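You operate a simulated robot arm through the tools that you are given. There is no shell and no other tool. Be economical: measure what you need, move in short steps, check, and stop when the job is done.

The job below is to be done with a simulated two-armed robot. You get a single attempt, and the scene is never put back.

JOB
Unclamp, jog the arm home, let its air out and lock it off.
Fine: home is the green mark; black arm switch back to A.

It is judged by the outcome, as a careful person would: the job done as asked, and still so three seconds after it is handed in. It fails if anything else is knocked over, pushed out of place, dropped, spilled or broken.

ROBOT AND FRAMES
Two 7-joint arms with fingered hands on one trunk, on a base that drives. Base frame: it is fixed to the floor where the robot stands at the start and does not move with it; the origin is under the middle of the robot, x ahead of it, y to its left, z up; the surface under the hand at the start is at about z = 950. Units: mm, degrees, N and s.
The left shoulder is at the start at [70, 166, 1018], the right one opposite. With the tool pointing down near the work surface each hand reaches from about 100 to 960 mm from the robot's upright axis, wherever it stands, measured 20 degrees to its own side. Places, roughly: black arm switch [600, 400, 800]; black jog button [600, 200, 800]; blue arm valve [500, 400, 700]; blue clamp switch [600, 0, 800]; clamp bracket [900, 100, 1200]; gauge on the steel bed [600, 100, 700]; gold lever [500, -300, 800]; knob of the blue table stop [800, 0, 1000]; knob of the red table stop [600, 200, 1000]; red arm switch [600, 600, 800]; yellow lever [500, -100, 800]; yellow turn button [600, 100, 800]. Payload 4.1 kg a hand.
The TCP of each hand is the grasp point between the finger pads, 32 mm short of the fingertips. In the tool frame z runs along the fingers and y along their closing line. The gripper opens to 108 mm. The gripper's body begins 38 mm behind the TCP. The gripper is a hand of 4 fingers: y runs from the thumb to the fingers, the wrist lies at [-16, -108, -186] in the tool frame.
Orientation is told as [roll, pitch, yaw] about the base's x, y, z axes, in that order, counted from this pose: with the fingers straight down and the wrist toward the robot, the tool's x, y and z point along [0, 1, 0], [1, 0, 0] and [0, 0, -1] of the base frame.

CONTROLS
- The arms move only by the tool nudge_tool. It takes "left_plan", "right_plan" or both (then of equal length, played together; a hand with none holds still); each is a list of rows, each a list of 6 numbers: the shift along the tool's x, y, z in mm, then the turn, a rotation vector about the tool's x, y, z in degrees. In form: [[dx, dy, dz, ax, ay, az], ...]. A call has 1 to 20 rows; each row shifts and turns the commanded pose from where the row before left it, along the tool's axes as they then stand. Each row takes 0.2 s and may step no farther than 50 mm and 8.6 degrees from the row before; otherwise, the whole call is refused. A pose out of reach is approached as far as the arm can. The call stops where the force on the tool passes 40 N (or 10 N more than at its start, if that is more) or the arm is blocked; 0.2 s more then pass. In this call time passes only in rows, and 0.2 s behind the last. It gives the time, the measured TCP pose, the force on the tool (base axes), the opening and the grip force at its end, in the units of the frame above (readings bear some noise), with the torque about the TCP (base axes, N m) and any sound that the robot's microphone picked up, and new pictures: "show" is both (left out), scene, wrist or none (wrist: the cameras of the hands that moved).
- Cameras (640 x 400 px; columns grow to the right, rows downward): "scene" is now at [138.3, 22.4, 1253.3]; the picture's right is [0.26, -0.97, 0.00], its down [-0.50, -0.13, -0.85] and it looks along [0.82, 0.22, -0.52] (base axes); focal length 244 px, centre (320, 200). "left" rides on the left gripper at [-64, -93, -132] in its tool frame; the picture's right is [-0.80, -0.28, 0.53], its down [0.55, -0.71, 0.45] and it looks along [0.25, 0.65, 0.72] (tool axes); focal length 247 px, centre (320, 200). "right" rides on the right gripper at [64, -93, -132] in its tool frame; the picture's right is [-0.80, 0.28, -0.53], its down [-0.55, -0.71, 0.45] and it looks along [-0.25, 0.65, 0.72] (tool axes); focal length 247 px, centre (320, 200). There is no depth. A picture from a camera that has moved, and an enlarged one, comes with that camera's place and axes in the base frame and with its lens.
- raise_lower(by): slides the trunk up (or, below 0, down) by that many mm; the arms and the scene camera ride with it, the base frame stays. It gives what a move gives, with no picture.
- roll_base(legs): drives the robot by 1 to 6 legs, each [ahead, left, turn to the left] in mm, mm and degrees, along the robot's own axes; the way and the turn of a leg run together, so that a leg with both is an arc; at most 1500 mm and 180 degrees a leg. The arms and the cameras ride along, it lands a little off, and it stops where it bumps. It gives what a move gives, and a new picture of the scene camera.
- set_fingers(index, middle, ring, thumb_bend, hand): sets how far each is bent, from 0 (flat) to 1 (curled in); at 0.3 the hand is open as for a grip, at 0.7 the pads meet at the TCP. One left out holds its place. A second passes; each finger stops where it meets its share of the squeeze, and holds until it gets a number again. It is the only way to open and close the hand. It gives what a move gives, with no picture; readings hold the bend of each and the force on the fingers (four entries, about 0 where the hand has none), thumb and palm.
- head_to(pan, tilt): turns the head with the scene camera to pan (to the left, within 86 degrees either way) and tilt (down, from -29 to 69), counted from straight ahead of the robot. It gives what a move gives, and a new picture of the scene camera.
- enlarge(camera, box): a new picture of the part [left, top, right, bottom] of that camera's present view, enlarged. The clock stands still meanwhile.
- close_job(): hands the job in; it is judged then, once.

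Go step by step. Nothing tells you exact positions but the pictures and the camera data: compare them with the known pose of the tool, close in by small moves and look again before you grip or let go. The budget is 120 turns and 260 pictures, counting those below and the enlarged ones. Unless the task says otherwise, let go and move clear before handing in, and close with one line.

The tools are called after "Emit:" as name(argument=value, ...) on one line, values as JSON. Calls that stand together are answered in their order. nudge_tool: Moves the arms, as the interface text tells. Its arguments: {"type":"object","properties":{"left_plan":{"type":"array"},"right_plan":{"type":"array"},"show":{"type":"string","enum":["both","scene","wrist","none"]}},"required":[]} The other tools are called the same way: raise_lower (by) slides the trunk up or down; set_fingers (index, middle, ring, thumb_bend, hand) moves the fingers one by one; roll_base (legs) drives the base; head_to (pan, tilt) turns the head that bears the scene camera; enlarge (camera, box) takes an enlarged picture of a part of a camera's view; close_job () hands the job in.

At the start:

```text
t: 0.0
left_position: [460.8, 486.6, 1119.1]
left_ee_rot: [0.0, 0.1, 0.0]
left_force: [-0.3, -0.4, 0.8]
left_torque: [0.02, 0.06, 0.0]
left_opening: 107.7
left_grip_force: 0.0
left_shape: jaw
left_bend: [0.3, 0.3, 0.3, 0.3]
left_finger forces: [0.0, 0.0, 0.1, 0.1, 0.1, 0.1]
right_position: [624.1, 75.2, 1141.7]
right_ee_rot: [0.0, 0.0, -0.1]
right_force: [-0.8, -0.9, 0.4]
right_torque: [-0.01, 0.01, 0.01]
right_opening: 107.7
right_grip_force: 0.2
right_shape: jaw
right_bend: [0.3, 0.3, 0.3, 0.3]
right_finger forces: [0.0, 0.0, 0.0, 0.0, 0.1, 0.0]
trunk travel left (down, up): [-525.0, 415.0]
robot x, y, heading: [-3.8, -0.1, -0.1]
head pan, tilt: [15.0, 31.4]
```

scene: 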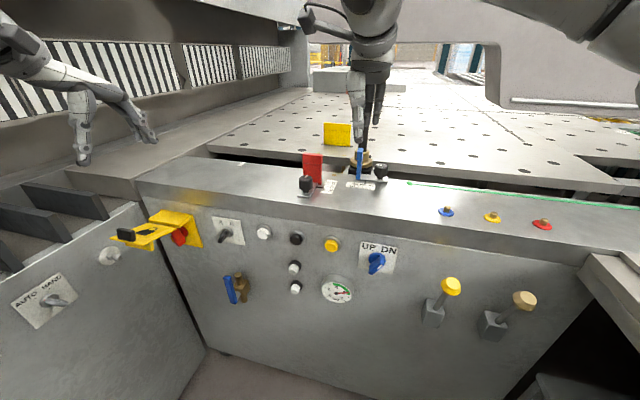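
right: 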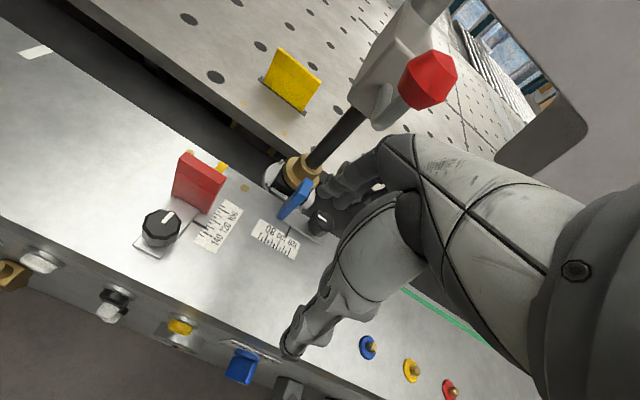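
left: 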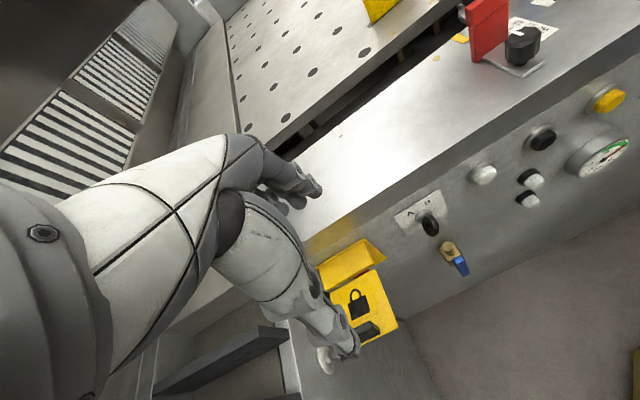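

I see a control panel with a clamp switch, jog buttons, a valve, a red lockable switch with a yellow flap, and the machine bed. I'll look closer at the details first.

Emit:
enlarge(camera="scene", box=[100, 190, 260, 310])

Emit:
enlarge(camera="scene", box=[240, 190, 400, 310])

Emit:
enlarge(camera="scene", box=[280, 110, 420, 210])

Emit:
enlarge(camera="scene", box=[0, 200, 160, 320])

Emit:
enlarge(camera="right", box=[130, 20, 470, 280])

```text
3.33 times, centred on (180, 250) of scene
camera zoom: at [138.3, 22.4, 1253.3], right [0.26, -0.97, 0.0], down [-0.5, -0.13, -0.85], along [0.82, 0.22, -0.52], focal length 815 px, centre (787, 33)
```

zoom: 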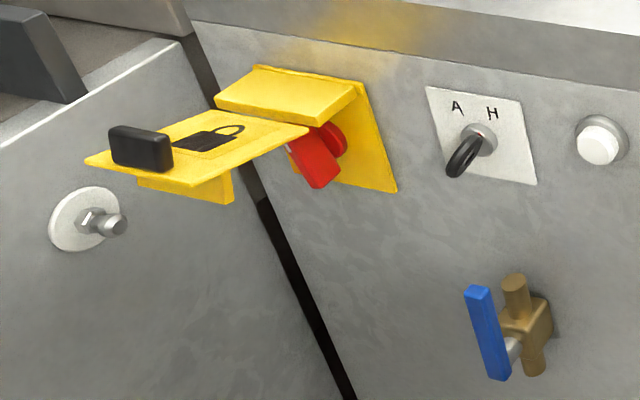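

```text
3.33 times, centred on (320, 250) of scene
camera zoom: at [138.3, 22.4, 1253.3], right [0.26, -0.97, 0.0], down [-0.5, -0.13, -0.85], along [0.82, 0.22, -0.52], focal length 815 px, centre (320, 33)
```

zoom: 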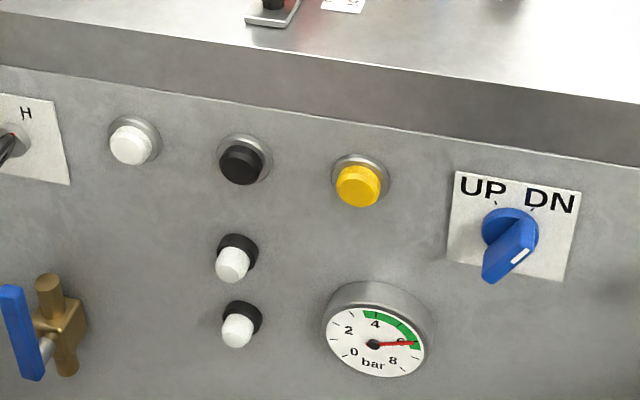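

```text
4.00 times, centred on (350, 160) of scene
camera zoom: at [138.3, 22.4, 1253.3], right [0.26, -0.97, 0.0], down [-0.5, -0.13, -0.85], along [0.82, 0.22, -0.52], focal length 978 px, centre (200, 360)
```

zoom: 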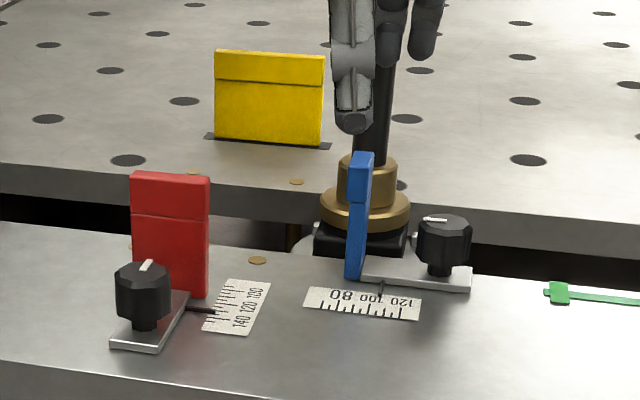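

```text
3.33 times, centred on (80, 260) of scene
camera zoom: at [138.3, 22.4, 1253.3], right [0.26, -0.97, 0.0], down [-0.5, -0.13, -0.85], along [0.82, 0.22, -0.52], focal length 815 px, centre (1120, 0)
```

zoom: 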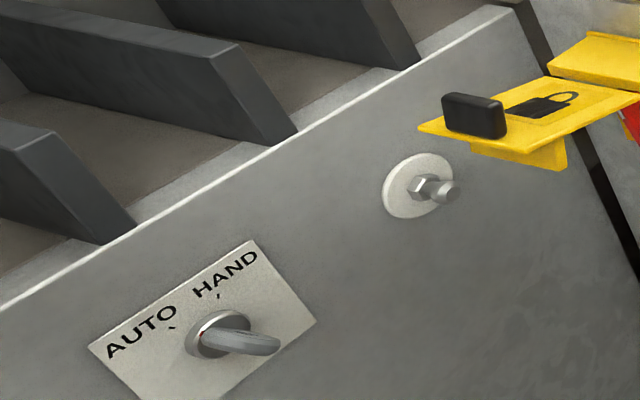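

```text
1.54 times, centred on (300, 150) of right
camera zoom: at [531.6, 139.4, 1274.2], right [0.28, -0.8, 0.53], down [-0.71, -0.55, -0.45], along [0.65, -0.25, -0.72], focal length 380 px, centre (351, 277)
```

zoom: 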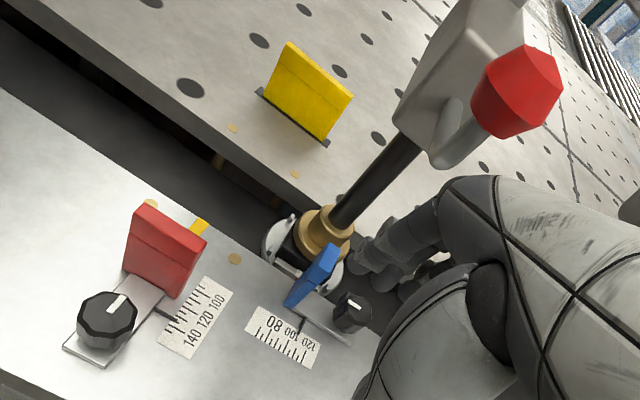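

The clamp switch, jog buttons, valve and lock flap are identified. I need to see the rest (the clamp head, the arm and the green mark).

Emit:
head_to(pan=-35, tilt=25)

Emit:
head_to(pan=5, tilt=5)

Emit:
head_to(pan=60, tilt=35)

```text
t: 1.2
left_position: [460.1, 487.2, 1119.5]
left_ee_rot: [0.0, 0.1, 0.0]
left_force: [-0.4, -0.3, -0.2]
left_torque: [0.01, 0.02, -0.02]
left_opening: 107.5
left_grip_force: 0.0
left_shape: jaw
left_bend: [0.3, 0.3, 0.3, 0.3]
left_finger forces: [0.1, 0.0, 0.0, 0.0, 0.0, 0.1]
right_position: [624.3, 75.5, 1141.4]
right_ee_rot: [0.0, 0.0, -0.1]
right_force: [1.1, -0.5, 0.1]
right_torque: [0.0, 0.02, 0.02]
right_opening: 107.6
right_grip_force: 0.0
right_shape: jaw
right_bend: [0.3, 0.3, 0.3, 0.3]
right_finger forces: [0.0, 0.0, 0.0, 0.0, 0.1, 0.0]
trunk travel left (down, up): [-525.0, 415.0]
robot x, y, heading: [-0.9, -0.5, -0.0]
head pan, tilt: [-35.0, 25.0]
camera scene: at [127.0, -53.6, 1263.5], right [-0.57, -0.82, 0.0], down [-0.35, 0.24, -0.91], along [0.74, -0.52, -0.42], focal length 244 px, centre (320, 200)
```

scene: 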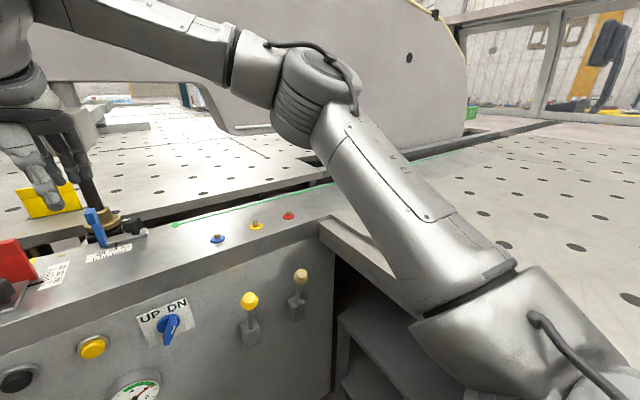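

```text
t: 2.2
left_position: [460.6, 486.8, 1119.5]
left_ee_rot: [-0.1, 0.0, 0.0]
left_force: [-0.1, 0.1, 0.1]
left_torque: [0.02, -0.02, -0.02]
left_opening: 107.6
left_grip_force: 0.2
left_shape: jaw
left_bend: [0.3, 0.3, 0.3, 0.3]
left_finger forces: [0.0, 0.1, 0.0, 0.0, 0.0, 0.0]
right_position: [624.8, 74.5, 1141.9]
right_ee_rot: [0.0, 0.0, 0.0]
right_force: [0.4, 0.0, 0.2]
right_torque: [0.02, 0.01, 0.04]
right_opening: 107.5
right_grip_force: 0.0
right_shape: jaw
right_bend: [0.3, 0.3, 0.3, 0.3]
right_finger forces: [0.0, 0.1, 0.0, 0.0, 0.0, 0.0]
trunk travel left (down, up): [-525.0, 415.0]
robot x, y, heading: [0.4, -1.0, -0.4]
head pan, tilt: [5.0, 5.0]
camera scene: at [143.0, 7.1, 1295.9], right [0.09, -1.0, 0.0], down [-0.09, -0.01, -1.0], along [0.99, 0.09, -0.09], focal length 244 px, centre (320, 200)
```

scene: 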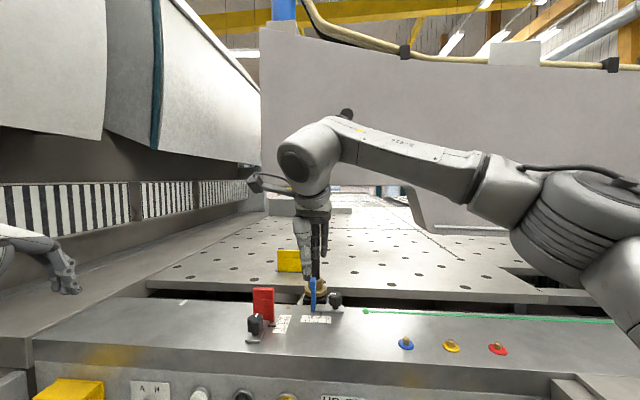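

```text
t: 3.5
left_position: [460.3, 487.5, 1118.3]
left_ee_rot: [0.1, 0.0, 0.0]
left_force: [-0.2, 0.0, 0.0]
left_torque: [-0.01, -0.01, -0.01]
left_opening: 107.6
left_grip_force: 0.0
left_shape: jaw
left_bend: [0.3, 0.3, 0.3, 0.3]
left_finger forces: [0.0, 0.0, 0.0, 0.0, 0.1, 0.1]
right_position: [623.7, 75.8, 1142.1]
right_ee_rot: [0.1, -0.1, 0.0]
right_force: [0.3, 0.5, 0.5]
right_torque: [0.01, 0.03, 0.0]
right_opening: 107.6
right_grip_force: 0.2
right_shape: jaw
right_bend: [0.3, 0.3, 0.3, 0.3]
right_finger forces: [0.1, 0.1, 0.0, 0.1, 0.0, 0.0]
trunk travel left (down, up): [-525.0, 415.0]
robot x, y, heading: [-0.5, -3.0, -0.0]
head pan, tilt: [60.0, 35.0]
camera scene: at [95.6, 75.4, 1247.8], right [0.87, -0.5, 0.0], down [-0.29, -0.5, -0.82], along [0.41, 0.71, -0.57], focal length 244 px, centre (320, 200)
```

scene: 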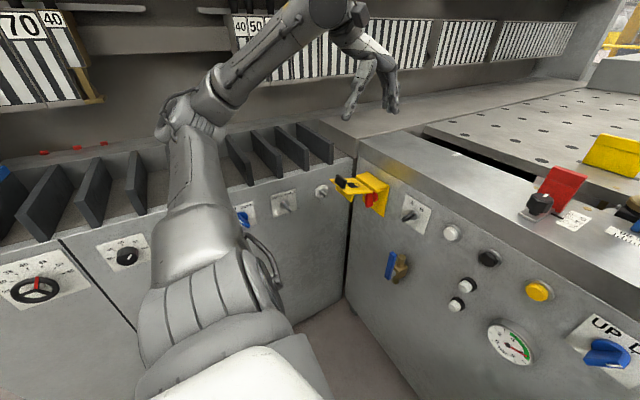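

The right hand hides the arm's foot. I'll draw it back to the robot's right and look again.

Emit:
nudge_tool(right_plan=[[0, -40, -20, 0, 0, 0], [-20, -40, 0, 0, 0, 0], [-30, -40, 0, 0, 0, 0], [-40, -30, 0, 0, 0, 0], [-40, -30, 0, 0, 0, 0], [-45, -10, 0, 0, 0, 0], [-45, 0, 0, 0, 0, 0], [-45, 0, 0, 0, 0, 0]], show="none")

Emit:
head_to(pan=0, tilt=25)

```text
t: 5.3
left_position: [460.6, 486.2, 1121.2]
left_ee_rot: [0.1, 0.0, 0.0]
left_force: [-0.4, -0.5, 0.4]
left_torque: [0.03, 0.03, 0.01]
left_opening: 107.5
left_grip_force: 0.1
left_shape: jaw
left_bend: [0.3, 0.3, 0.3, 0.3]
left_finger forces: [0.1, 0.0, 0.0, 0.0, 0.0, 0.1]
right_position: [433.3, -193.0, 1162.5]
right_ee_rot: [0.1, -0.2, 0.0]
right_force: [0.4, -1.1, 0.4]
right_torque: [0.04, 0.01, 0.02]
right_opening: 107.8
right_grip_force: 0.1
right_shape: jaw
right_bend: [0.3, 0.3, 0.3, 0.3]
right_finger forces: [0.0, 0.0, 0.1, 0.0, 0.0, 0.0]
trunk travel left (down, up): [-525.0, 415.0]
robot x, y, heading: [-3.1, 1.3, -0.2]
head pan, tilt: [60.0, 35.0]
```

```text
t: 6.6
left_position: [461.1, 488.2, 1118.9]
left_ee_rot: [0.0, 0.0, 0.1]
left_force: [0.1, -0.1, 0.8]
left_torque: [0.02, -0.01, -0.02]
left_opening: 107.5
left_grip_force: 0.1
left_shape: jaw
left_bend: [0.3, 0.3, 0.3, 0.3]
left_finger forces: [0.0, 0.0, 0.1, 0.0, 0.0, 0.0]
right_position: [434.4, -190.1, 1163.3]
right_ee_rot: [-0.1, -0.1, 0.0]
right_force: [0.7, -0.4, -0.2]
right_torque: [0.0, -0.01, 0.02]
right_opening: 107.7
right_grip_force: 0.1
right_shape: jaw
right_bend: [0.3, 0.3, 0.3, 0.3]
right_finger forces: [0.1, 0.1, 0.0, 0.0, 0.0, 0.0]
trunk travel left (down, up): [-525.0, 415.0]
robot x, y, heading: [0.2, -0.8, -0.2]
head pan, tilt: [0.0, 25.0]
camera scene: at [143.5, -0.8, 1263.5], right [0.0, -1.0, 0.0], down [-0.42, 0.0, -0.91], along [0.91, 0.0, -0.42], focal length 244 px, centre (320, 200)
```

scene: 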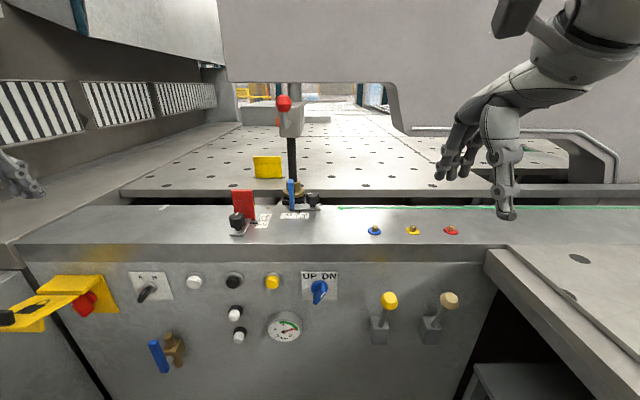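

Emit:
enlarge(camera="scene", box=[220, 80, 380, 240])

Emit:
enlarge(camera="scene", box=[320, 180, 480, 240])

Emit:
enlarge(camera="scene", box=[100, 260, 340, 380])

Emit:
enlarge(camera="left", box=[280, 160, 480, 380])

```text
2.50 times, centred on (300, 160) of scene
camera zoom: at [143.5, -0.8, 1263.5], right [0.0, -1.0, 0.0], down [-0.42, 0.0, -0.91], along [0.91, 0.0, -0.42], focal length 611 px, centre (370, 300)
```

zoom: 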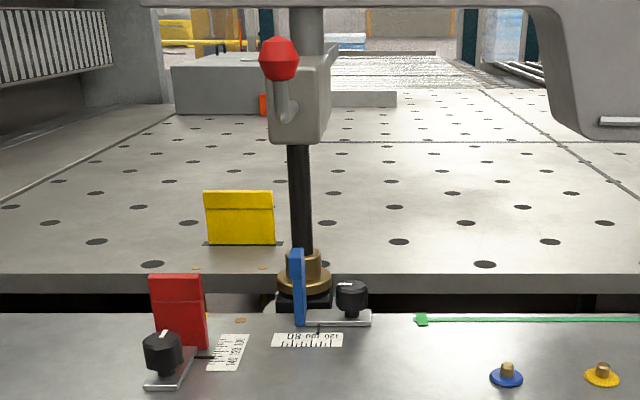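

```text
4.00 times, centred on (400, 210) of scene
camera zoom: at [143.5, -0.8, 1263.5], right [0.0, -1.0, 0.0], down [-0.42, 0.0, -0.91], along [0.91, 0.0, -0.42], focal length 978 px, centre (0, 160)
```

zoom: 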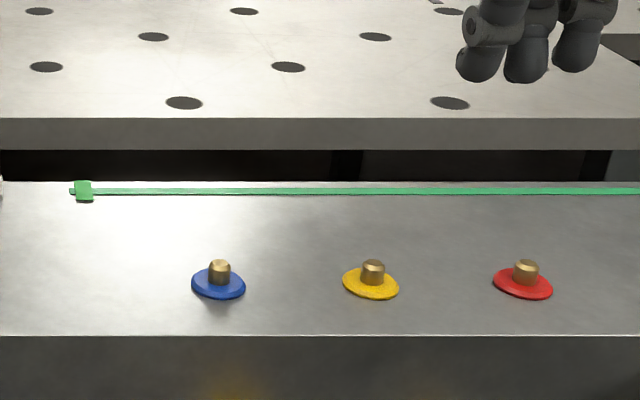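

```text
2.67 times, centred on (220, 320) of scene
camera zoom: at [143.5, -0.8, 1263.5], right [0.0, -1.0, 0.0], down [-0.42, 0.0, -0.91], along [0.91, 0.0, -0.42], focal length 652 px, centre (587, -120)
```

zoom: 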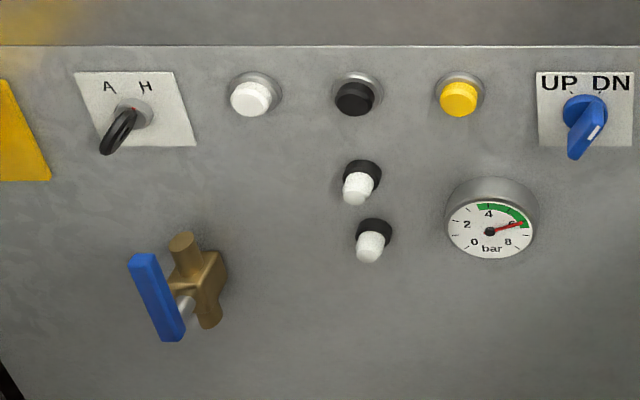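

```text
1.82 times, centred on (380, 270) of left
camera zoom: at [368.5, 423.4, 1249.8], right [-0.28, -0.8, -0.53], down [-0.71, 0.55, -0.45], along [0.65, 0.25, -0.72], focal length 449 px, centre (211, 73)
```

zoom: 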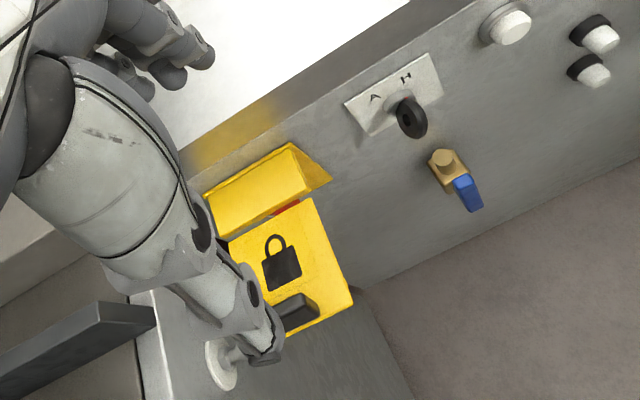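

The arm's foot stands around y≈85 and the green home tag around y≈-60, on the same gap. Now I'll zoom on each control to read its state.

Emit:
enlarge(camera="scene", box=[295, 262, 345, 312])

Emit:
enlarge(camera="scene", box=[120, 262, 180, 312])

Emit:
enlarge(camera="scene", box=[0, 265, 130, 345])

Emit:
enlarge(camera="scene", box=[140, 325, 200, 380])

```text
8.00 times, centred on (320, 287) of scene
camera zoom: at [143.5, -0.8, 1263.5], right [0.0, -1.0, 0.0], down [-0.42, 0.0, -0.91], along [0.91, 0.0, -0.42], focal length 1955 px, centre (320, -496)
```

zoom: 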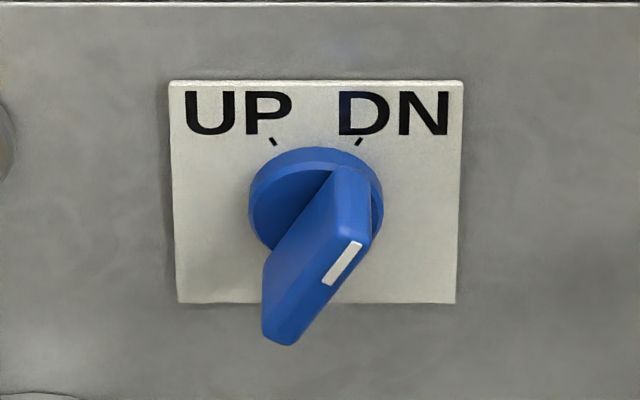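

```text
8.00 times, centred on (150, 287) of scene
camera zoom: at [143.5, -0.8, 1263.5], right [0.0, -1.0, 0.0], down [-0.42, 0.0, -0.91], along [0.91, 0.0, -0.42], focal length 1955 px, centre (1680, -496)
```

zoom: 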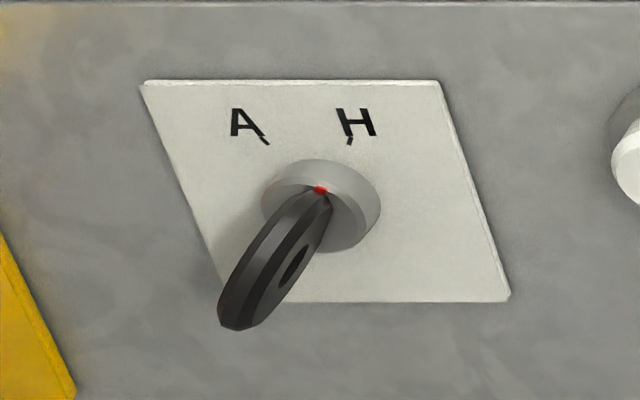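

```text
4.92 times, centred on (65, 305) of scene
camera zoom: at [143.5, -0.8, 1263.5], right [0.0, -1.0, 0.0], down [-0.42, 0.0, -0.91], along [0.91, 0.0, -0.42], focal length 1203 px, centre (1575, -317)
```

zoom: 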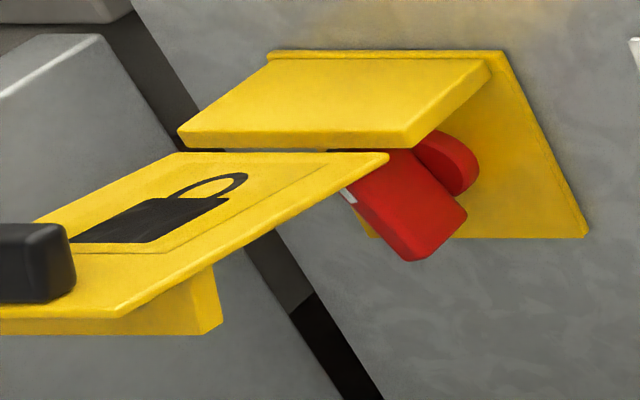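

```text
7.27 times, centred on (170, 352) of scene
camera zoom: at [143.5, -0.8, 1263.5], right [0.0, -1.0, 0.0], down [-0.42, 0.0, -0.91], along [0.91, 0.0, -0.42], focal length 1778 px, centre (1411, -909)
```

zoom: 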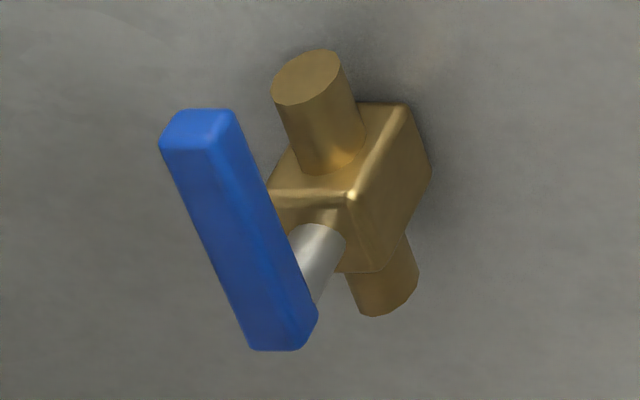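

Clamp switch points to DN, valve is open (about 6 bar), the red switch sits under an open lock flap. I'll first turn the right hand so its fingers point at the panel, pinch axis square to the clamp knob.

Emit:
nudge_tool(right_plan=[[0, 0, 0, -8.2, 0, 0], [0, 0, 0, -8.2, 0, 0], [0, 0, 0, -8.2, 0, 0], [0, 0, 0, -8.2, 0, 0], [0, 0, 0, -8.2, 0, 0], [0, 0, 0, -8.2, 0, 0], [0, 0, 0, -8.2, 0, 0], [0, 0, 0, -8.2, 0, 0], [0, 0, 0, -8.2, 0, 0], [0, 0, 0, -8.1, 0, 0], [0, 0, 0, -8.1, 0, 0], [0, 0, 0, 0, 0, -8.57], [0, 0, 0, 0, 0, -8.57], [0, 0, 0, 0, 0, -8.57], [0, 0, 0, 0, 0, -8.57], [0, 0, 0, 0, 0, -8.57], [0, 0, 0, 0, 0, -8.57], [0, 0, 0, 0, 0, -8.57]], show="scene")

```text
t: 10.4
left_position: [456.7, 489.8, 1119.9]
left_ee_rot: [-0.2, -0.2, 0.1]
left_force: [-0.4, 0.8, 0.0]
left_torque: [-0.08, -0.08, -0.01]
left_opening: 107.6
left_grip_force: 0.0
left_shape: jaw
left_bend: [0.3, 0.3, 0.3, 0.3]
left_finger forces: [0.0, 0.0, 0.0, 0.0, 0.1, 0.1]
right_position: [469.0, -249.8, 1190.5]
right_ee_rot: [-53.5, -29.6, 71.5]
right_force: [-0.8, 0.7, 0.5]
right_torque: [0.0, 0.01, -0.04]
right_opening: 107.8
right_grip_force: 0.1
right_shape: jaw
right_bend: [0.3, 0.3, 0.3, 0.3]
right_finger forces: [0.1, 0.0, 0.1, 0.0, 0.1, 0.0]
right hand out of reach, approached as far as the arm can: row 6, 7, 8, 9, 10, 11, 17, 18
trunk travel left (down, up): [-525.0, 415.0]
robot x, y, heading: [-1.4, -1.5, -0.1]
head pan, tilt: [0.0, 25.0]
camera scene: at [138.8, 2.3, 1263.9], right [0.0, -1.0, 0.0], down [-0.42, 0.0, -0.91], along [0.91, 0.0, -0.42], focal length 244 px, centre (320, 200)
```

scene: 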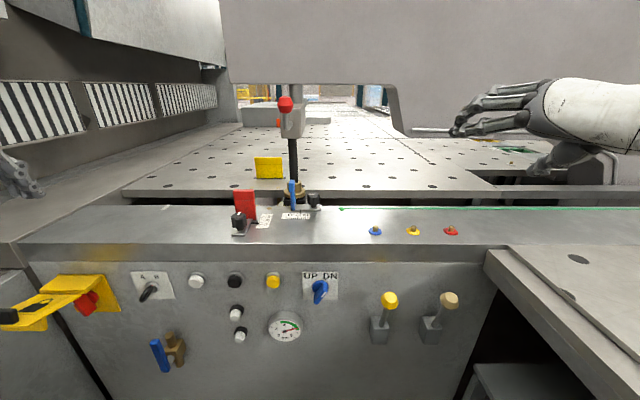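

The arm is too folded there for that pose. I'll back the base off 200 mm to give both arms room, then re-check the pose.

Emit:
roll_base(legs=[[-200, 0, 0]])

Emit:
nudge_tool(right_plan=[[0, 0, 0, 0, 0, 0]], show="wrist")

```text
t: 12.0
left_position: [258.1, 487.0, 1119.5]
left_ee_rot: [-0.1, 0.0, 0.0]
left_force: [-0.8, 0.1, 0.5]
left_torque: [-0.03, -0.06, -0.01]
left_opening: 107.5
left_grip_force: 0.1
left_shape: jaw
left_bend: [0.3, 0.3, 0.3, 0.3]
left_finger forces: [0.0, 0.1, 0.0, 0.1, 0.0, 0.0]
right_position: [270.0, -252.7, 1190.3]
right_ee_rot: [-53.4, -29.7, 71.3]
right_force: [-0.3, -0.5, 0.4]
right_torque: [0.0, 0.0, -0.02]
right_opening: 107.9
right_grip_force: 0.0
right_shape: jaw
right_bend: [0.3, 0.3, 0.3, 0.3]
right_finger forces: [0.0, 0.0, 0.0, 0.0, 0.0, 0.0]
trunk travel left (down, up): [-525.0, 415.0]
robot x, y, heading: [-202.7, 0.8, -0.1]
head pan, tilt: [0.0, 25.0]
camera scene: at [-59.7, -1.0, 1263.6], right [0.0, -1.0, 0.0], down [-0.42, 0.0, -0.91], along [0.91, 0.0, -0.42], focal length 244 px, centre (320, 200)
```

scene: 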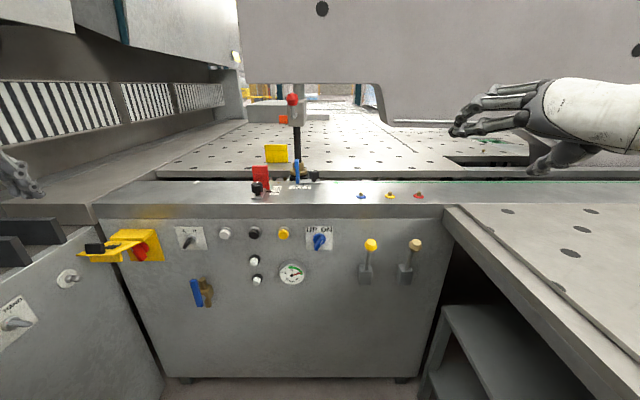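

```text
t: 12.4
left_position: [258.6, 486.9, 1118.8]
left_ee_rot: [0.0, 0.0, 0.0]
left_force: [0.1, 0.0, 0.2]
left_torque: [-0.02, 0.01, 0.02]
left_opening: 107.5
left_grip_force: 0.1
left_shape: jaw
left_bend: [0.3, 0.3, 0.3, 0.3]
left_finger forces: [0.0, 0.0, 0.1, 0.0, 0.0, 0.1]
right_position: [271.3, -252.4, 1189.2]
right_ee_rot: [-53.3, -29.7, 71.2]
right_force: [0.2, -0.1, 0.4]
right_torque: [0.0, -0.04, 0.03]
right_opening: 108.0
right_grip_force: 0.0
right_shape: jaw
right_bend: [0.3, 0.3, 0.3, 0.3]
right_finger forces: [0.1, 0.0, 0.1, 0.0, 0.1, 0.0]
trunk travel left (down, up): [-525.0, 415.0]
robot x, y, heading: [-202.2, -2.5, -0.1]
head pan, tilt: [0.0, 25.0]
camera right: at [104.2, -295.0, 1166.5], right [-0.03, -0.23, 0.97], down [0.43, -0.88, -0.2], along [0.9, 0.41, 0.12], focal length 247 px, centre (320, 200)
```

right: 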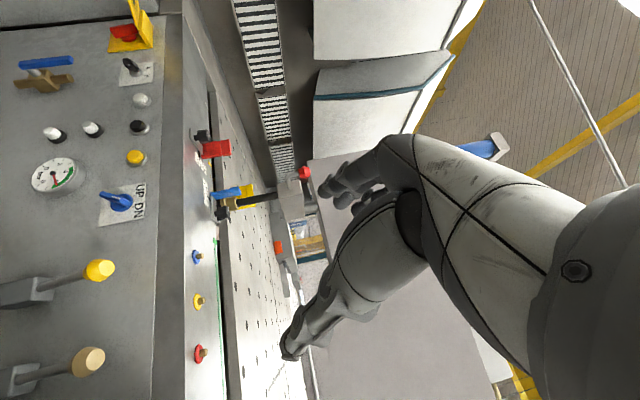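

Left side has more elbow room than the right (a side table is near the right elbow), so I'll work the panel with the left hand. Bringing it to a standoff in front of the panel and turning the fingers forward.

Emit:
nudge_tool(left_plan=[[-26.7, 17.4, 31.3, 0, 0, 0], [-26.7, 17.4, 31.3, 0, 0, 0], [-26.7, 17.4, 31.3, 0, 0, 0], [-26.7, 17.4, 31.3, 0, 0, 0], [-26.7, 17.4, 31.3, 0, 0, 0], [-26.7, 17.4, 31.3, 0, 0, 0], [-26.7, 17.4, 31.3, 0, 0, 0], [0, 0, 0, -8.2, 0, 0], [0, 0, 0, -8.2, 0, 0], [0, 0, 0, -8.2, 0, 0], [0, 0, 0, -8.2, 0, 0], [0, 0, 0, -8.2, 0, 0], [0, 0, 0, -8.2, 0, 0], [0, 0, 0, -8.2, 0, 0], [0, 0, 0, -8.2, 0, 0], [0, 0, 0, -8.2, 0, 0], [0, 0, 0, -8.1, 0, 0], [0, 0, 0, -8.1, 0, 0]], show="both")

```text
t: 16.2
left_position: [380.3, 299.7, 900.5]
left_ee_rot: [127.2, -90.0, -127.3]
left_force: [0.8, 0.9, -0.1]
left_torque: [-0.01, 0.01, 0.02]
left_opening: 107.8
left_grip_force: 0.1
left_shape: jaw
left_bend: [0.3, 0.3, 0.3, 0.3]
left_finger forces: [0.0, 0.0, 0.0, 0.0, 0.1, 0.1]
right_position: [270.7, -252.9, 1188.2]
right_ee_rot: [-53.4, -29.6, 71.2]
right_force: [0.0, -0.2, 0.1]
right_torque: [-0.02, 0.0, -0.01]
right_opening: 108.0
right_grip_force: 0.1
right_shape: jaw
right_bend: [0.3, 0.3, 0.3, 0.3]
right_finger forces: [0.1, 0.1, 0.1, 0.0, 0.1, 0.0]
trunk travel left (down, up): [-525.0, 415.0]
robot x, y, heading: [-200.4, -2.3, 0.1]
head pan, tilt: [0.0, 25.0]
camera scene: at [-58.4, -1.4, 1263.5], right [0.0, -1.0, 0.0], down [-0.42, 0.0, -0.91], along [0.91, 0.0, -0.42], focal length 244 px, centre (320, 200)
camera left: at [249.5, 236.0, 806.1], right [0.53, -0.8, -0.28], down [0.45, 0.55, -0.71], along [0.72, 0.25, 0.65], focal length 247 px, centre (320, 200)
```

scene: 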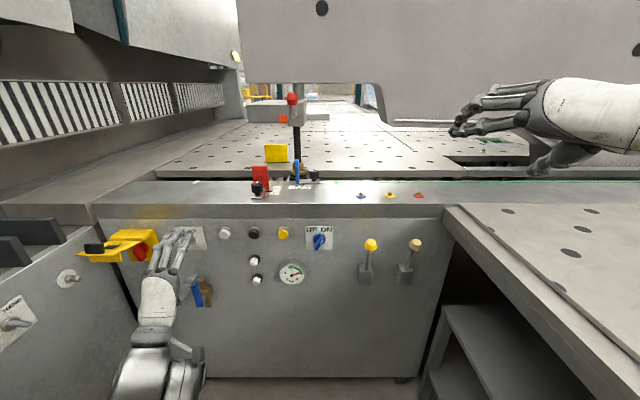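
left: 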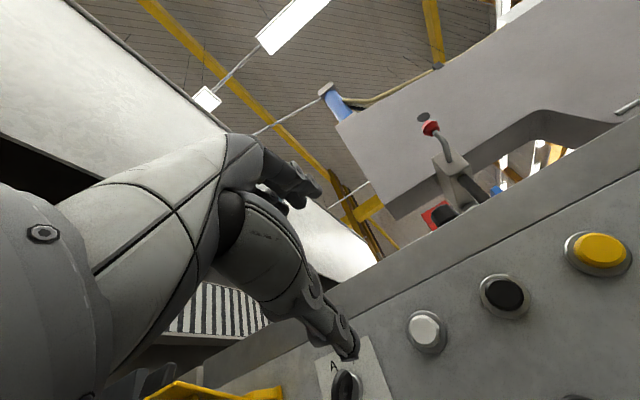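

Fully reached. Now roll the hand about its pointing axis to line the pinch up with the clamp knob (120°).

Emit:
nudge_tool(left_plan=[[0, 0, 0, 0, 0, 8.57], [0, 0, 0, 0, 0, 8.57], [0, 0, 0, 0, 0, 8.57], [0, 0, 0, 0, 0, 8.57], [0, 0, 0, 0, 0, 8.57], [0, 0, 0, 0, 0, 8.57], [0, 0, 0, 0, 0, 8.57], [0, 0, 0, 0, 0, 8.57], [0, 0, 0, 0, 0, 8.57], [0, 0, 0, 0, 0, 8.57], [0, 0, 0, 0, 0, 8.57], [0, 0, 0, 0, 0, 8.57], [0, 0, 0, 0, 0, 8.57], [0, 0, 0, 0, 0, 8.57]], show="both")

```text
t: 19.2
left_position: [379.9, 298.0, 901.2]
left_ee_rot: [90.0, 30.0, -90.1]
left_force: [0.4, -0.5, 0.1]
left_torque: [-0.02, 0.01, 0.0]
left_opening: 107.8
left_grip_force: 0.1
left_shape: jaw
left_bend: [0.3, 0.3, 0.3, 0.3]
left_finger forces: [0.1, 0.0, 0.0, 0.0, 0.1, 0.0]
right_position: [269.9, -252.9, 1189.1]
right_ee_rot: [-53.5, -29.8, 71.2]
right_force: [0.3, -0.7, -0.8]
right_torque: [0.0, 0.0, 0.04]
right_opening: 108.0
right_grip_force: 0.0
right_shape: jaw
right_bend: [0.3, 0.3, 0.3, 0.3]
right_finger forces: [0.1, 0.1, 0.1, 0.1, 0.0, 0.0]
trunk travel left (down, up): [-525.0, 415.0]
robot x, y, heading: [-202.0, -0.8, 0.1]
head pan, tilt: [0.0, 25.0]
camera scene: at [-58.8, -1.9, 1263.4], right [0.0, -1.0, 0.0], down [-0.42, 0.0, -0.91], along [0.91, 0.0, -0.42], focal length 244 px, centre (320, 200)
camera left: at [249.4, 412.4, 890.8], right [0.53, 0.65, -0.55], down [0.45, 0.33, 0.83], along [0.72, -0.69, -0.11], focal length 247 px, centre (320, 200)
```

scene: 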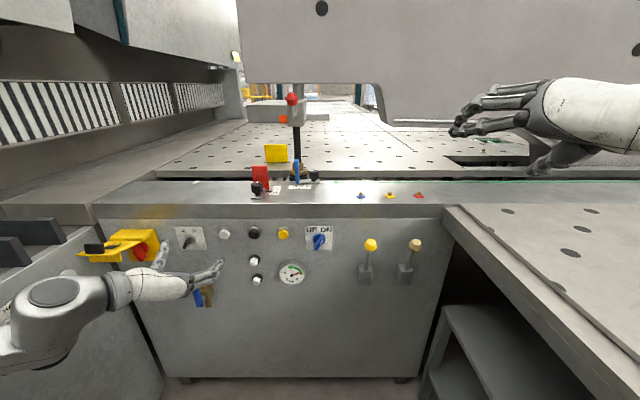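
left: 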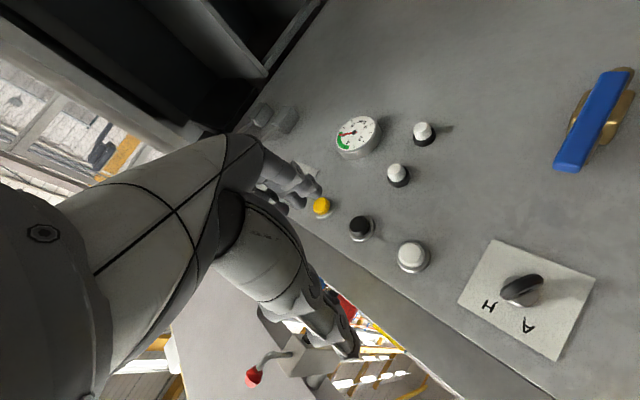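

Reached. This view also shows the A/H key well; I'll enlarge it to read it.

Emit:
enlarge(camera="left", box=[450, 220, 610, 370])

Emit:
enlarge(camera="scene", box=[210, 215, 350, 295])

```text
2.67 times, centred on (530, 295) of left
camera zoom: at [249.4, 412.4, 890.8], right [0.53, 0.65, -0.55], down [0.45, 0.33, 0.83], along [0.72, -0.69, -0.11], focal length 659 px, centre (-240, -53)
```

zoom: 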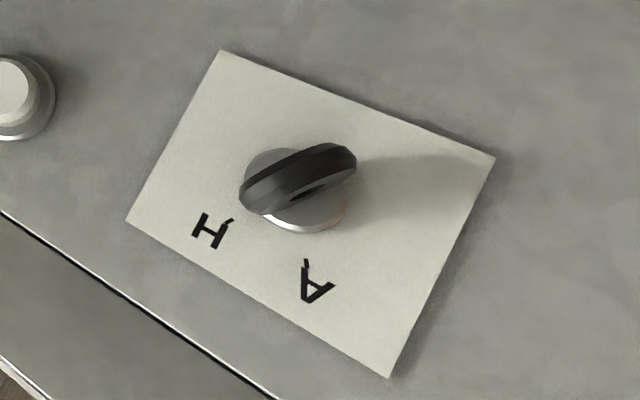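

```text
4.57 times, centred on (280, 255) of scene
camera zoom: at [-58.8, -1.9, 1263.4], right [0.0, -1.0, 0.0], down [-0.42, 0.0, -0.91], along [0.91, 0.0, -0.42], focal length 1117 px, centre (503, -51)
```

zoom: 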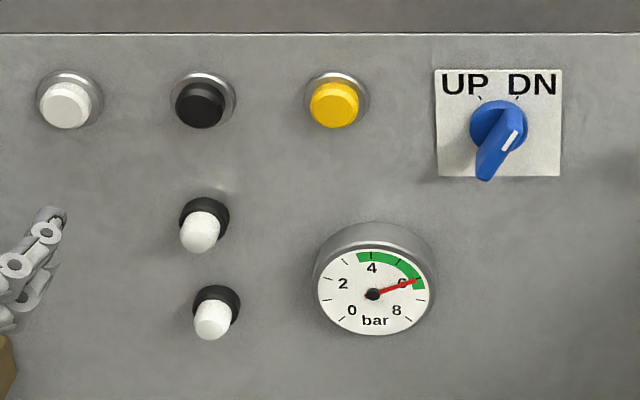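

The key now points at H (hand mode) already. Knob axis computed at about y≈-1, z≈826, handle front x≈549. I'll move to a standoff in front of it.

Emit:
nudge_tool(left_plan=[[10.6, 37.05, 11.25, 0, 0, 0], [10.6, 37.05, 11.25, 0, 0, 0], [10.6, 37.05, 11.25, 0, 0, 0], [10.6, 37.05, 11.25, 0, 0, 0], [10.6, 37.05, 11.25, 0, 0, 0], [10.6, 37.05, 11.25, 0, 0, 0], [10.6, 37.05, 11.25, 0, 0, 0], [10.6, 37.05, 11.25, 0, 0, 0]], show="both")

Emit:
enlarge(camera="scene", box=[260, 210, 380, 290])

```text
t: 21.0
left_position: [469.5, -0.0, 825.7]
left_ee_rot: [89.8, 30.1, -90.0]
left_force: [-0.5, 0.0, 0.0]
left_torque: [0.02, 0.0, -0.02]
left_opening: 107.7
left_grip_force: 0.1
left_shape: jaw
left_bend: [0.3, 0.3, 0.3, 0.3]
left_finger forces: [0.0, 0.0, 0.1, 0.1, 0.0, 0.1]
right_position: [269.7, -254.3, 1188.8]
right_ee_rot: [-53.4, -29.6, 71.2]
right_force: [0.5, 0.0, -0.2]
right_torque: [0.02, -0.01, -0.01]
right_opening: 107.6
right_grip_force: 0.0
right_shape: jaw
right_bend: [0.3, 0.3, 0.3, 0.3]
right_finger forces: [0.0, 0.0, 0.0, 0.0, 0.0, 0.0]
trunk travel left (down, up): [-525.0, 415.0]
robot x, y, heading: [-200.6, 1.5, -0.3]
head pan, tilt: [0.0, 25.0]
camera scene: at [-58.1, -2.1, 1263.5], right [0.0, -1.0, 0.0], down [-0.42, 0.0, -0.91], along [0.91, 0.0, -0.42], focal length 244 px, centre (320, 200)
camera left: at [338.7, 113.2, 815.4], right [0.53, 0.64, -0.55], down [0.45, 0.34, 0.83], along [0.72, -0.69, -0.11], focal length 247 px, centre (320, 200)
```

scene: 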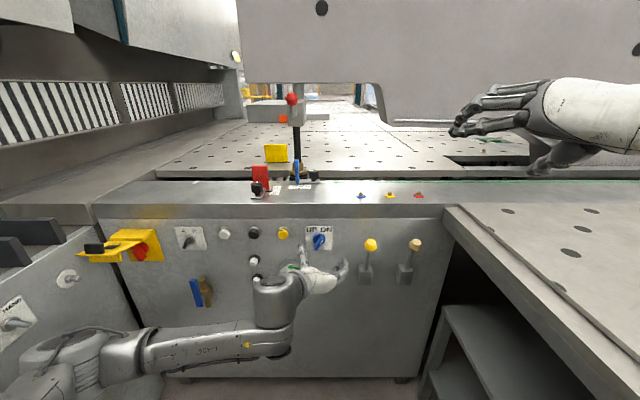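
left: 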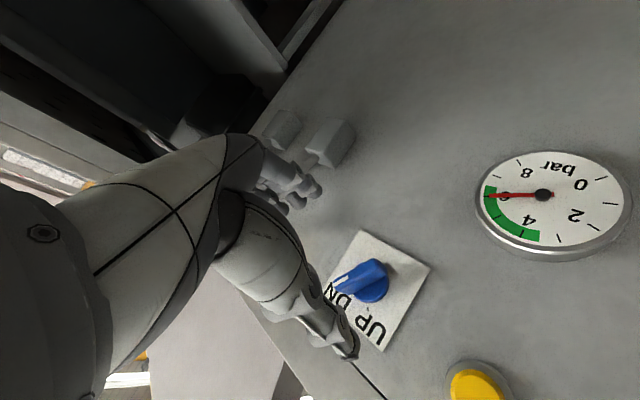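

```text
5.00 times, centred on (320, 250) of scene
camera zoom: at [-58.1, -2.1, 1263.5], right [0.0, -1.0, 0.0], down [-0.42, 0.0, -0.91], along [0.91, 0.0, -0.42], focal length 1222 px, centre (320, -50)
```

zoom: 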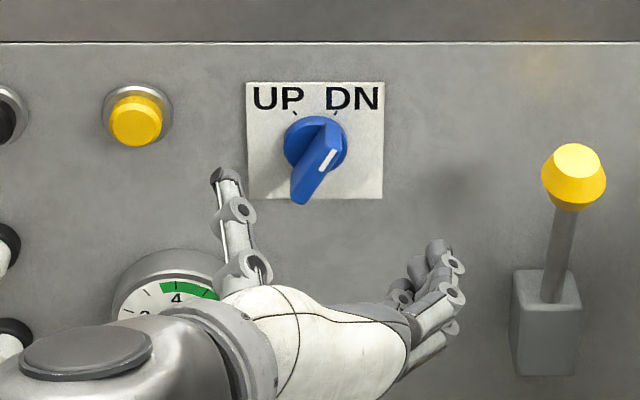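

Position looks aligned. Advancing 72 mm toward the panel.

Emit:
nudge_tool(left_plan=[[1, -1, 20, 0, 0, 0], [1, -1, 20, 0, 0, 0], [0, 0, 16, 0, 0, 0], [0, 0, 16, 0, 0, 0]], show="both")

Emit:
enlarge(camera="scene", box=[270, 210, 370, 290])

```text
t: 22.0
left_position: [541.5, 1.9, 827.6]
left_ee_rot: [90.0, 30.1, -90.0]
left_force: [0.3, -0.3, 0.7]
left_torque: [0.01, -0.02, -0.03]
left_opening: 107.6
left_grip_force: 0.1
left_shape: jaw
left_bend: [0.3, 0.3, 0.3, 0.3]
left_finger forces: [0.0, 0.0, 0.0, 0.0, 0.0, 0.0]
right_position: [271.0, -252.9, 1189.7]
right_ee_rot: [-53.4, -29.7, 71.2]
right_force: [-0.1, 0.5, 0.3]
right_torque: [0.02, 0.0, 0.01]
right_opening: 107.6
right_grip_force: 0.0
right_shape: jaw
right_bend: [0.3, 0.3, 0.3, 0.3]
right_finger forces: [0.2, 0.1, 0.0, 0.1, 0.1, 0.0]
trunk travel left (down, up): [-525.0, 415.0]
robot x, y, heading: [-202.9, -2.7, -0.0]
head pan, tilt: [0.0, 25.0]
camera scene: at [-58.5, -1.2, 1263.5], right [0.0, -1.0, 0.0], down [-0.42, 0.0, -0.91], along [0.91, 0.0, -0.42], focal length 244 px, centre (320, 200)
camera left: at [410.7, 114.8, 817.9], right [0.53, 0.64, -0.55], down [0.45, 0.34, 0.83], along [0.72, -0.69, -0.11], focal length 247 px, centre (320, 200)
```

scene: 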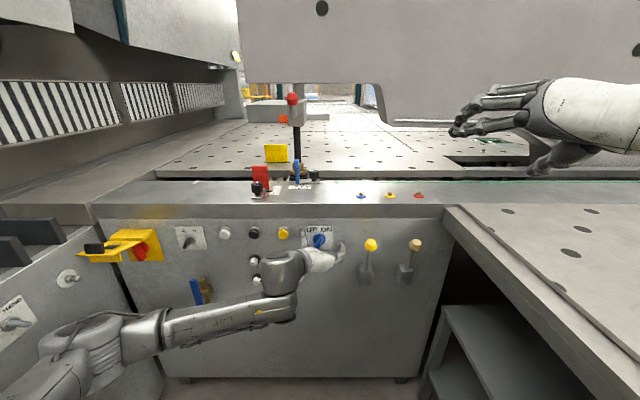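
left: 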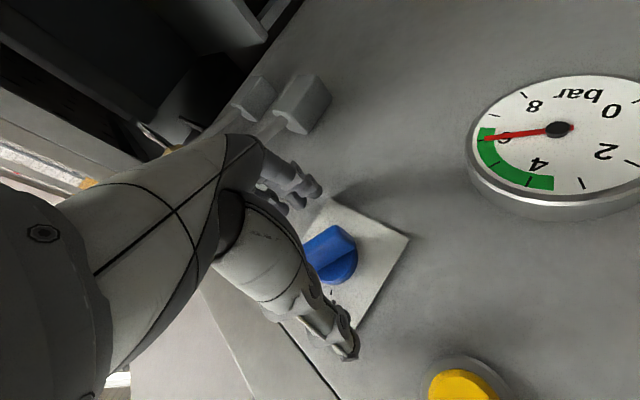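

```text
5.00 times, centred on (320, 250) of scene
camera zoom: at [-58.5, -1.2, 1263.5], right [0.0, -1.0, 0.0], down [-0.42, 0.0, -0.91], along [0.91, 0.0, -0.42], focal length 1222 px, centre (320, -50)
```

zoom: 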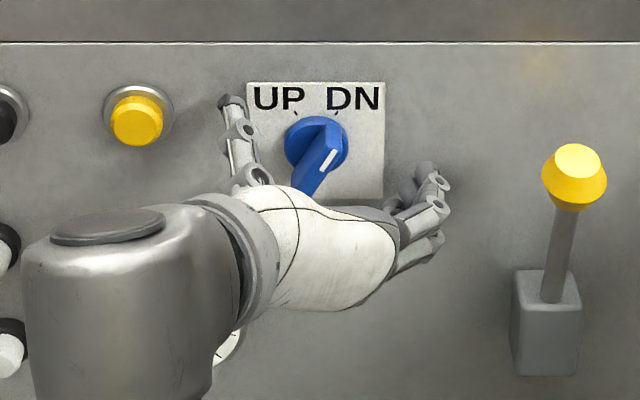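

The knob lies between thumb and fingers. Closing.

Emit:
set_fingers(hand="left", index=0.68, middle=0.68, ring=0.68, thumb_bend=0.68)

Emit:
enlarge(camera="left", box=[220, 150, 440, 370])

Emit:
enlarge(camera="scene", box=[280, 215, 360, 275])

```text
t: 23.0
left_position: [540.2, 0.1, 827.4]
left_ee_rot: [90.0, 30.0, -90.3]
left_force: [-9.6, -4.8, -3.6]
left_torque: [0.0, 0.2, -0.26]
left_opening: 17.5
left_grip_force: 9.9
left_shape: fingers
left_bend: [0.66, 0.63, 0.68, 0.64]
left_finger forces: [7.0, 7.7, 0.0, 0.0, 5.0, 0.0]
right_position: [269.8, -253.9, 1189.4]
right_ee_rot: [-53.4, -29.6, 71.2]
right_force: [0.0, -1.2, -0.4]
right_torque: [-0.03, -0.01, -0.01]
right_opening: 108.0
right_grip_force: 0.0
right_shape: jaw
right_bend: [0.3, 0.3, 0.3, 0.3]
right_finger forces: [0.0, 0.0, 0.1, 0.0, 0.0, 0.1]
trunk travel left (down, up): [-525.0, 415.0]
robot x, y, heading: [-200.8, 1.6, -0.3]
head pan, tilt: [0.0, 25.0]
```

```text
1.82 times, centred on (330, 260) of left
camera zoom: at [409.6, 113.9, 818.2], right [0.53, 0.64, -0.55], down [0.45, 0.34, 0.83], along [0.72, -0.69, -0.11], focal length 449 px, centre (302, 91)
```

zoom: 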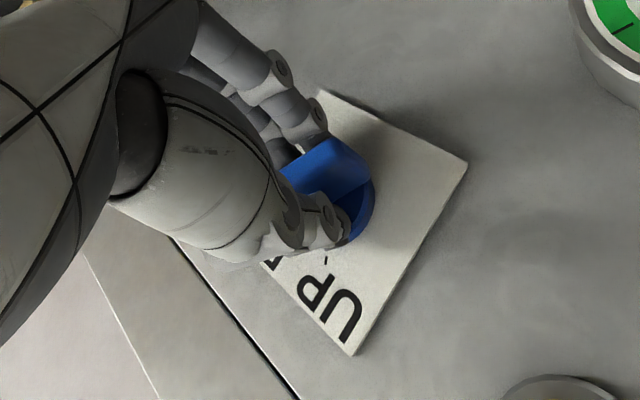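

```text
6.67 times, centred on (320, 245) of scene
camera zoom: at [-59.5, -1.9, 1263.5], right [0.0, -1.0, 0.0], down [-0.42, 0.0, -0.91], along [0.91, 0.0, -0.42], focal length 1629 px, centre (320, -100)
```

zoom: 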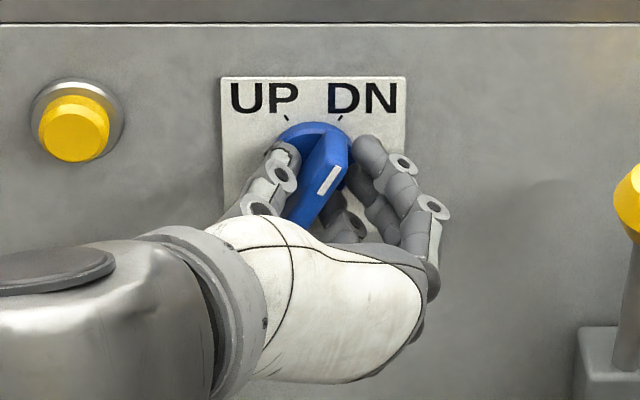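

Well gripped. Turning the knob 60° counter-clockwise to UP.

Emit:
nudge_tool(left_plan=[[0, 0, 0, 0, 0, -7.5], [0, 0, 0, 0, 0, -7.5], [0, 0, 0, 0, 0, -7.5], [0, 0, 0, 0, 0, -7.5], [0, 0, 0, 0, 0, -7.5], [0, 0, 0, 0, 0, -7.5], [0, 0, 0, 0, 0, -7.5], [0, 0, 0, 0, 0, -7.5]], show="both")

Emit:
enlarge(camera="scene", box=[280, 215, 360, 275])

```text
t: 24.8
left_position: [539.2, -1.1, 830.1]
left_ee_rot: [90.2, -30.0, -90.2]
left_force: [-16.1, -7.3, 2.6]
left_torque: [0.19, -0.19, -0.43]
left_opening: 17.7
left_grip_force: 13.3
left_shape: fingers
left_bend: [0.65, 0.62, 0.68, 0.65]
left_finger forces: [11.9, 10.4, 0.3, 0.0, 4.8, 0.0]
right_position: [268.1, -253.9, 1188.1]
right_ee_rot: [-53.4, -29.7, 71.4]
right_force: [0.6, 0.8, 0.3]
right_torque: [-0.04, -0.03, -0.02]
right_opening: 108.0
right_grip_force: 0.1
right_shape: jaw
right_bend: [0.3, 0.3, 0.3, 0.3]
right_finger forces: [0.0, 0.0, 0.1, 0.0, 0.0, 0.0]
trunk travel left (down, up): [-525.0, 415.0]
robot x, y, heading: [-204.0, -0.9, -0.1]
head pan, tilt: [0.0, 25.0]
camera scene: at [-61.0, -2.7, 1263.8], right [0.0, -1.0, 0.0], down [-0.42, 0.0, -0.91], along [0.91, 0.0, -0.42], focal length 244 px, centre (320, 200)
camera left: at [409.6, 49.6, 726.6], right [0.53, -0.15, -0.83], down [0.45, 0.89, 0.12], along [0.72, -0.44, 0.54], focal length 247 px, centre (320, 200)
```

scene: 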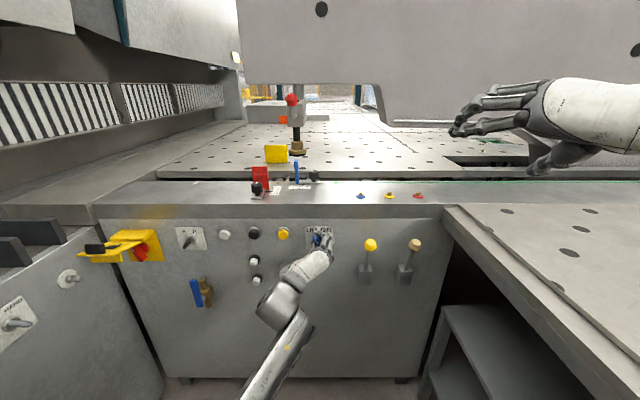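
left: 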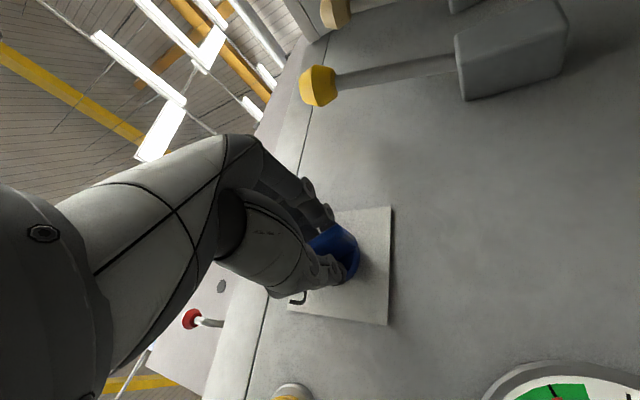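

```text
6.67 times, centred on (320, 245) of scene
camera zoom: at [-61.0, -2.7, 1263.8], right [0.0, -1.0, 0.0], down [-0.42, 0.0, -0.91], along [0.91, 0.0, -0.42], focal length 1629 px, centre (320, -100)
```

zoom: 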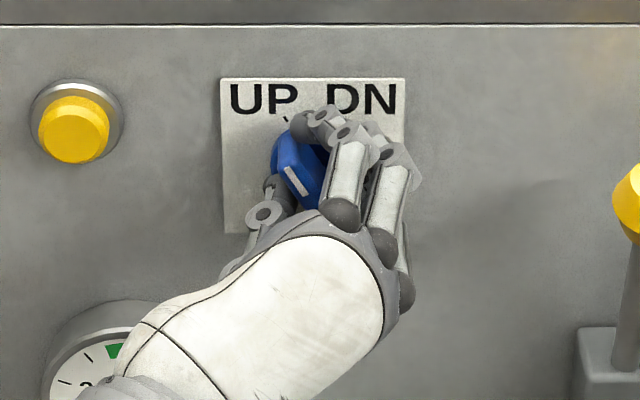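

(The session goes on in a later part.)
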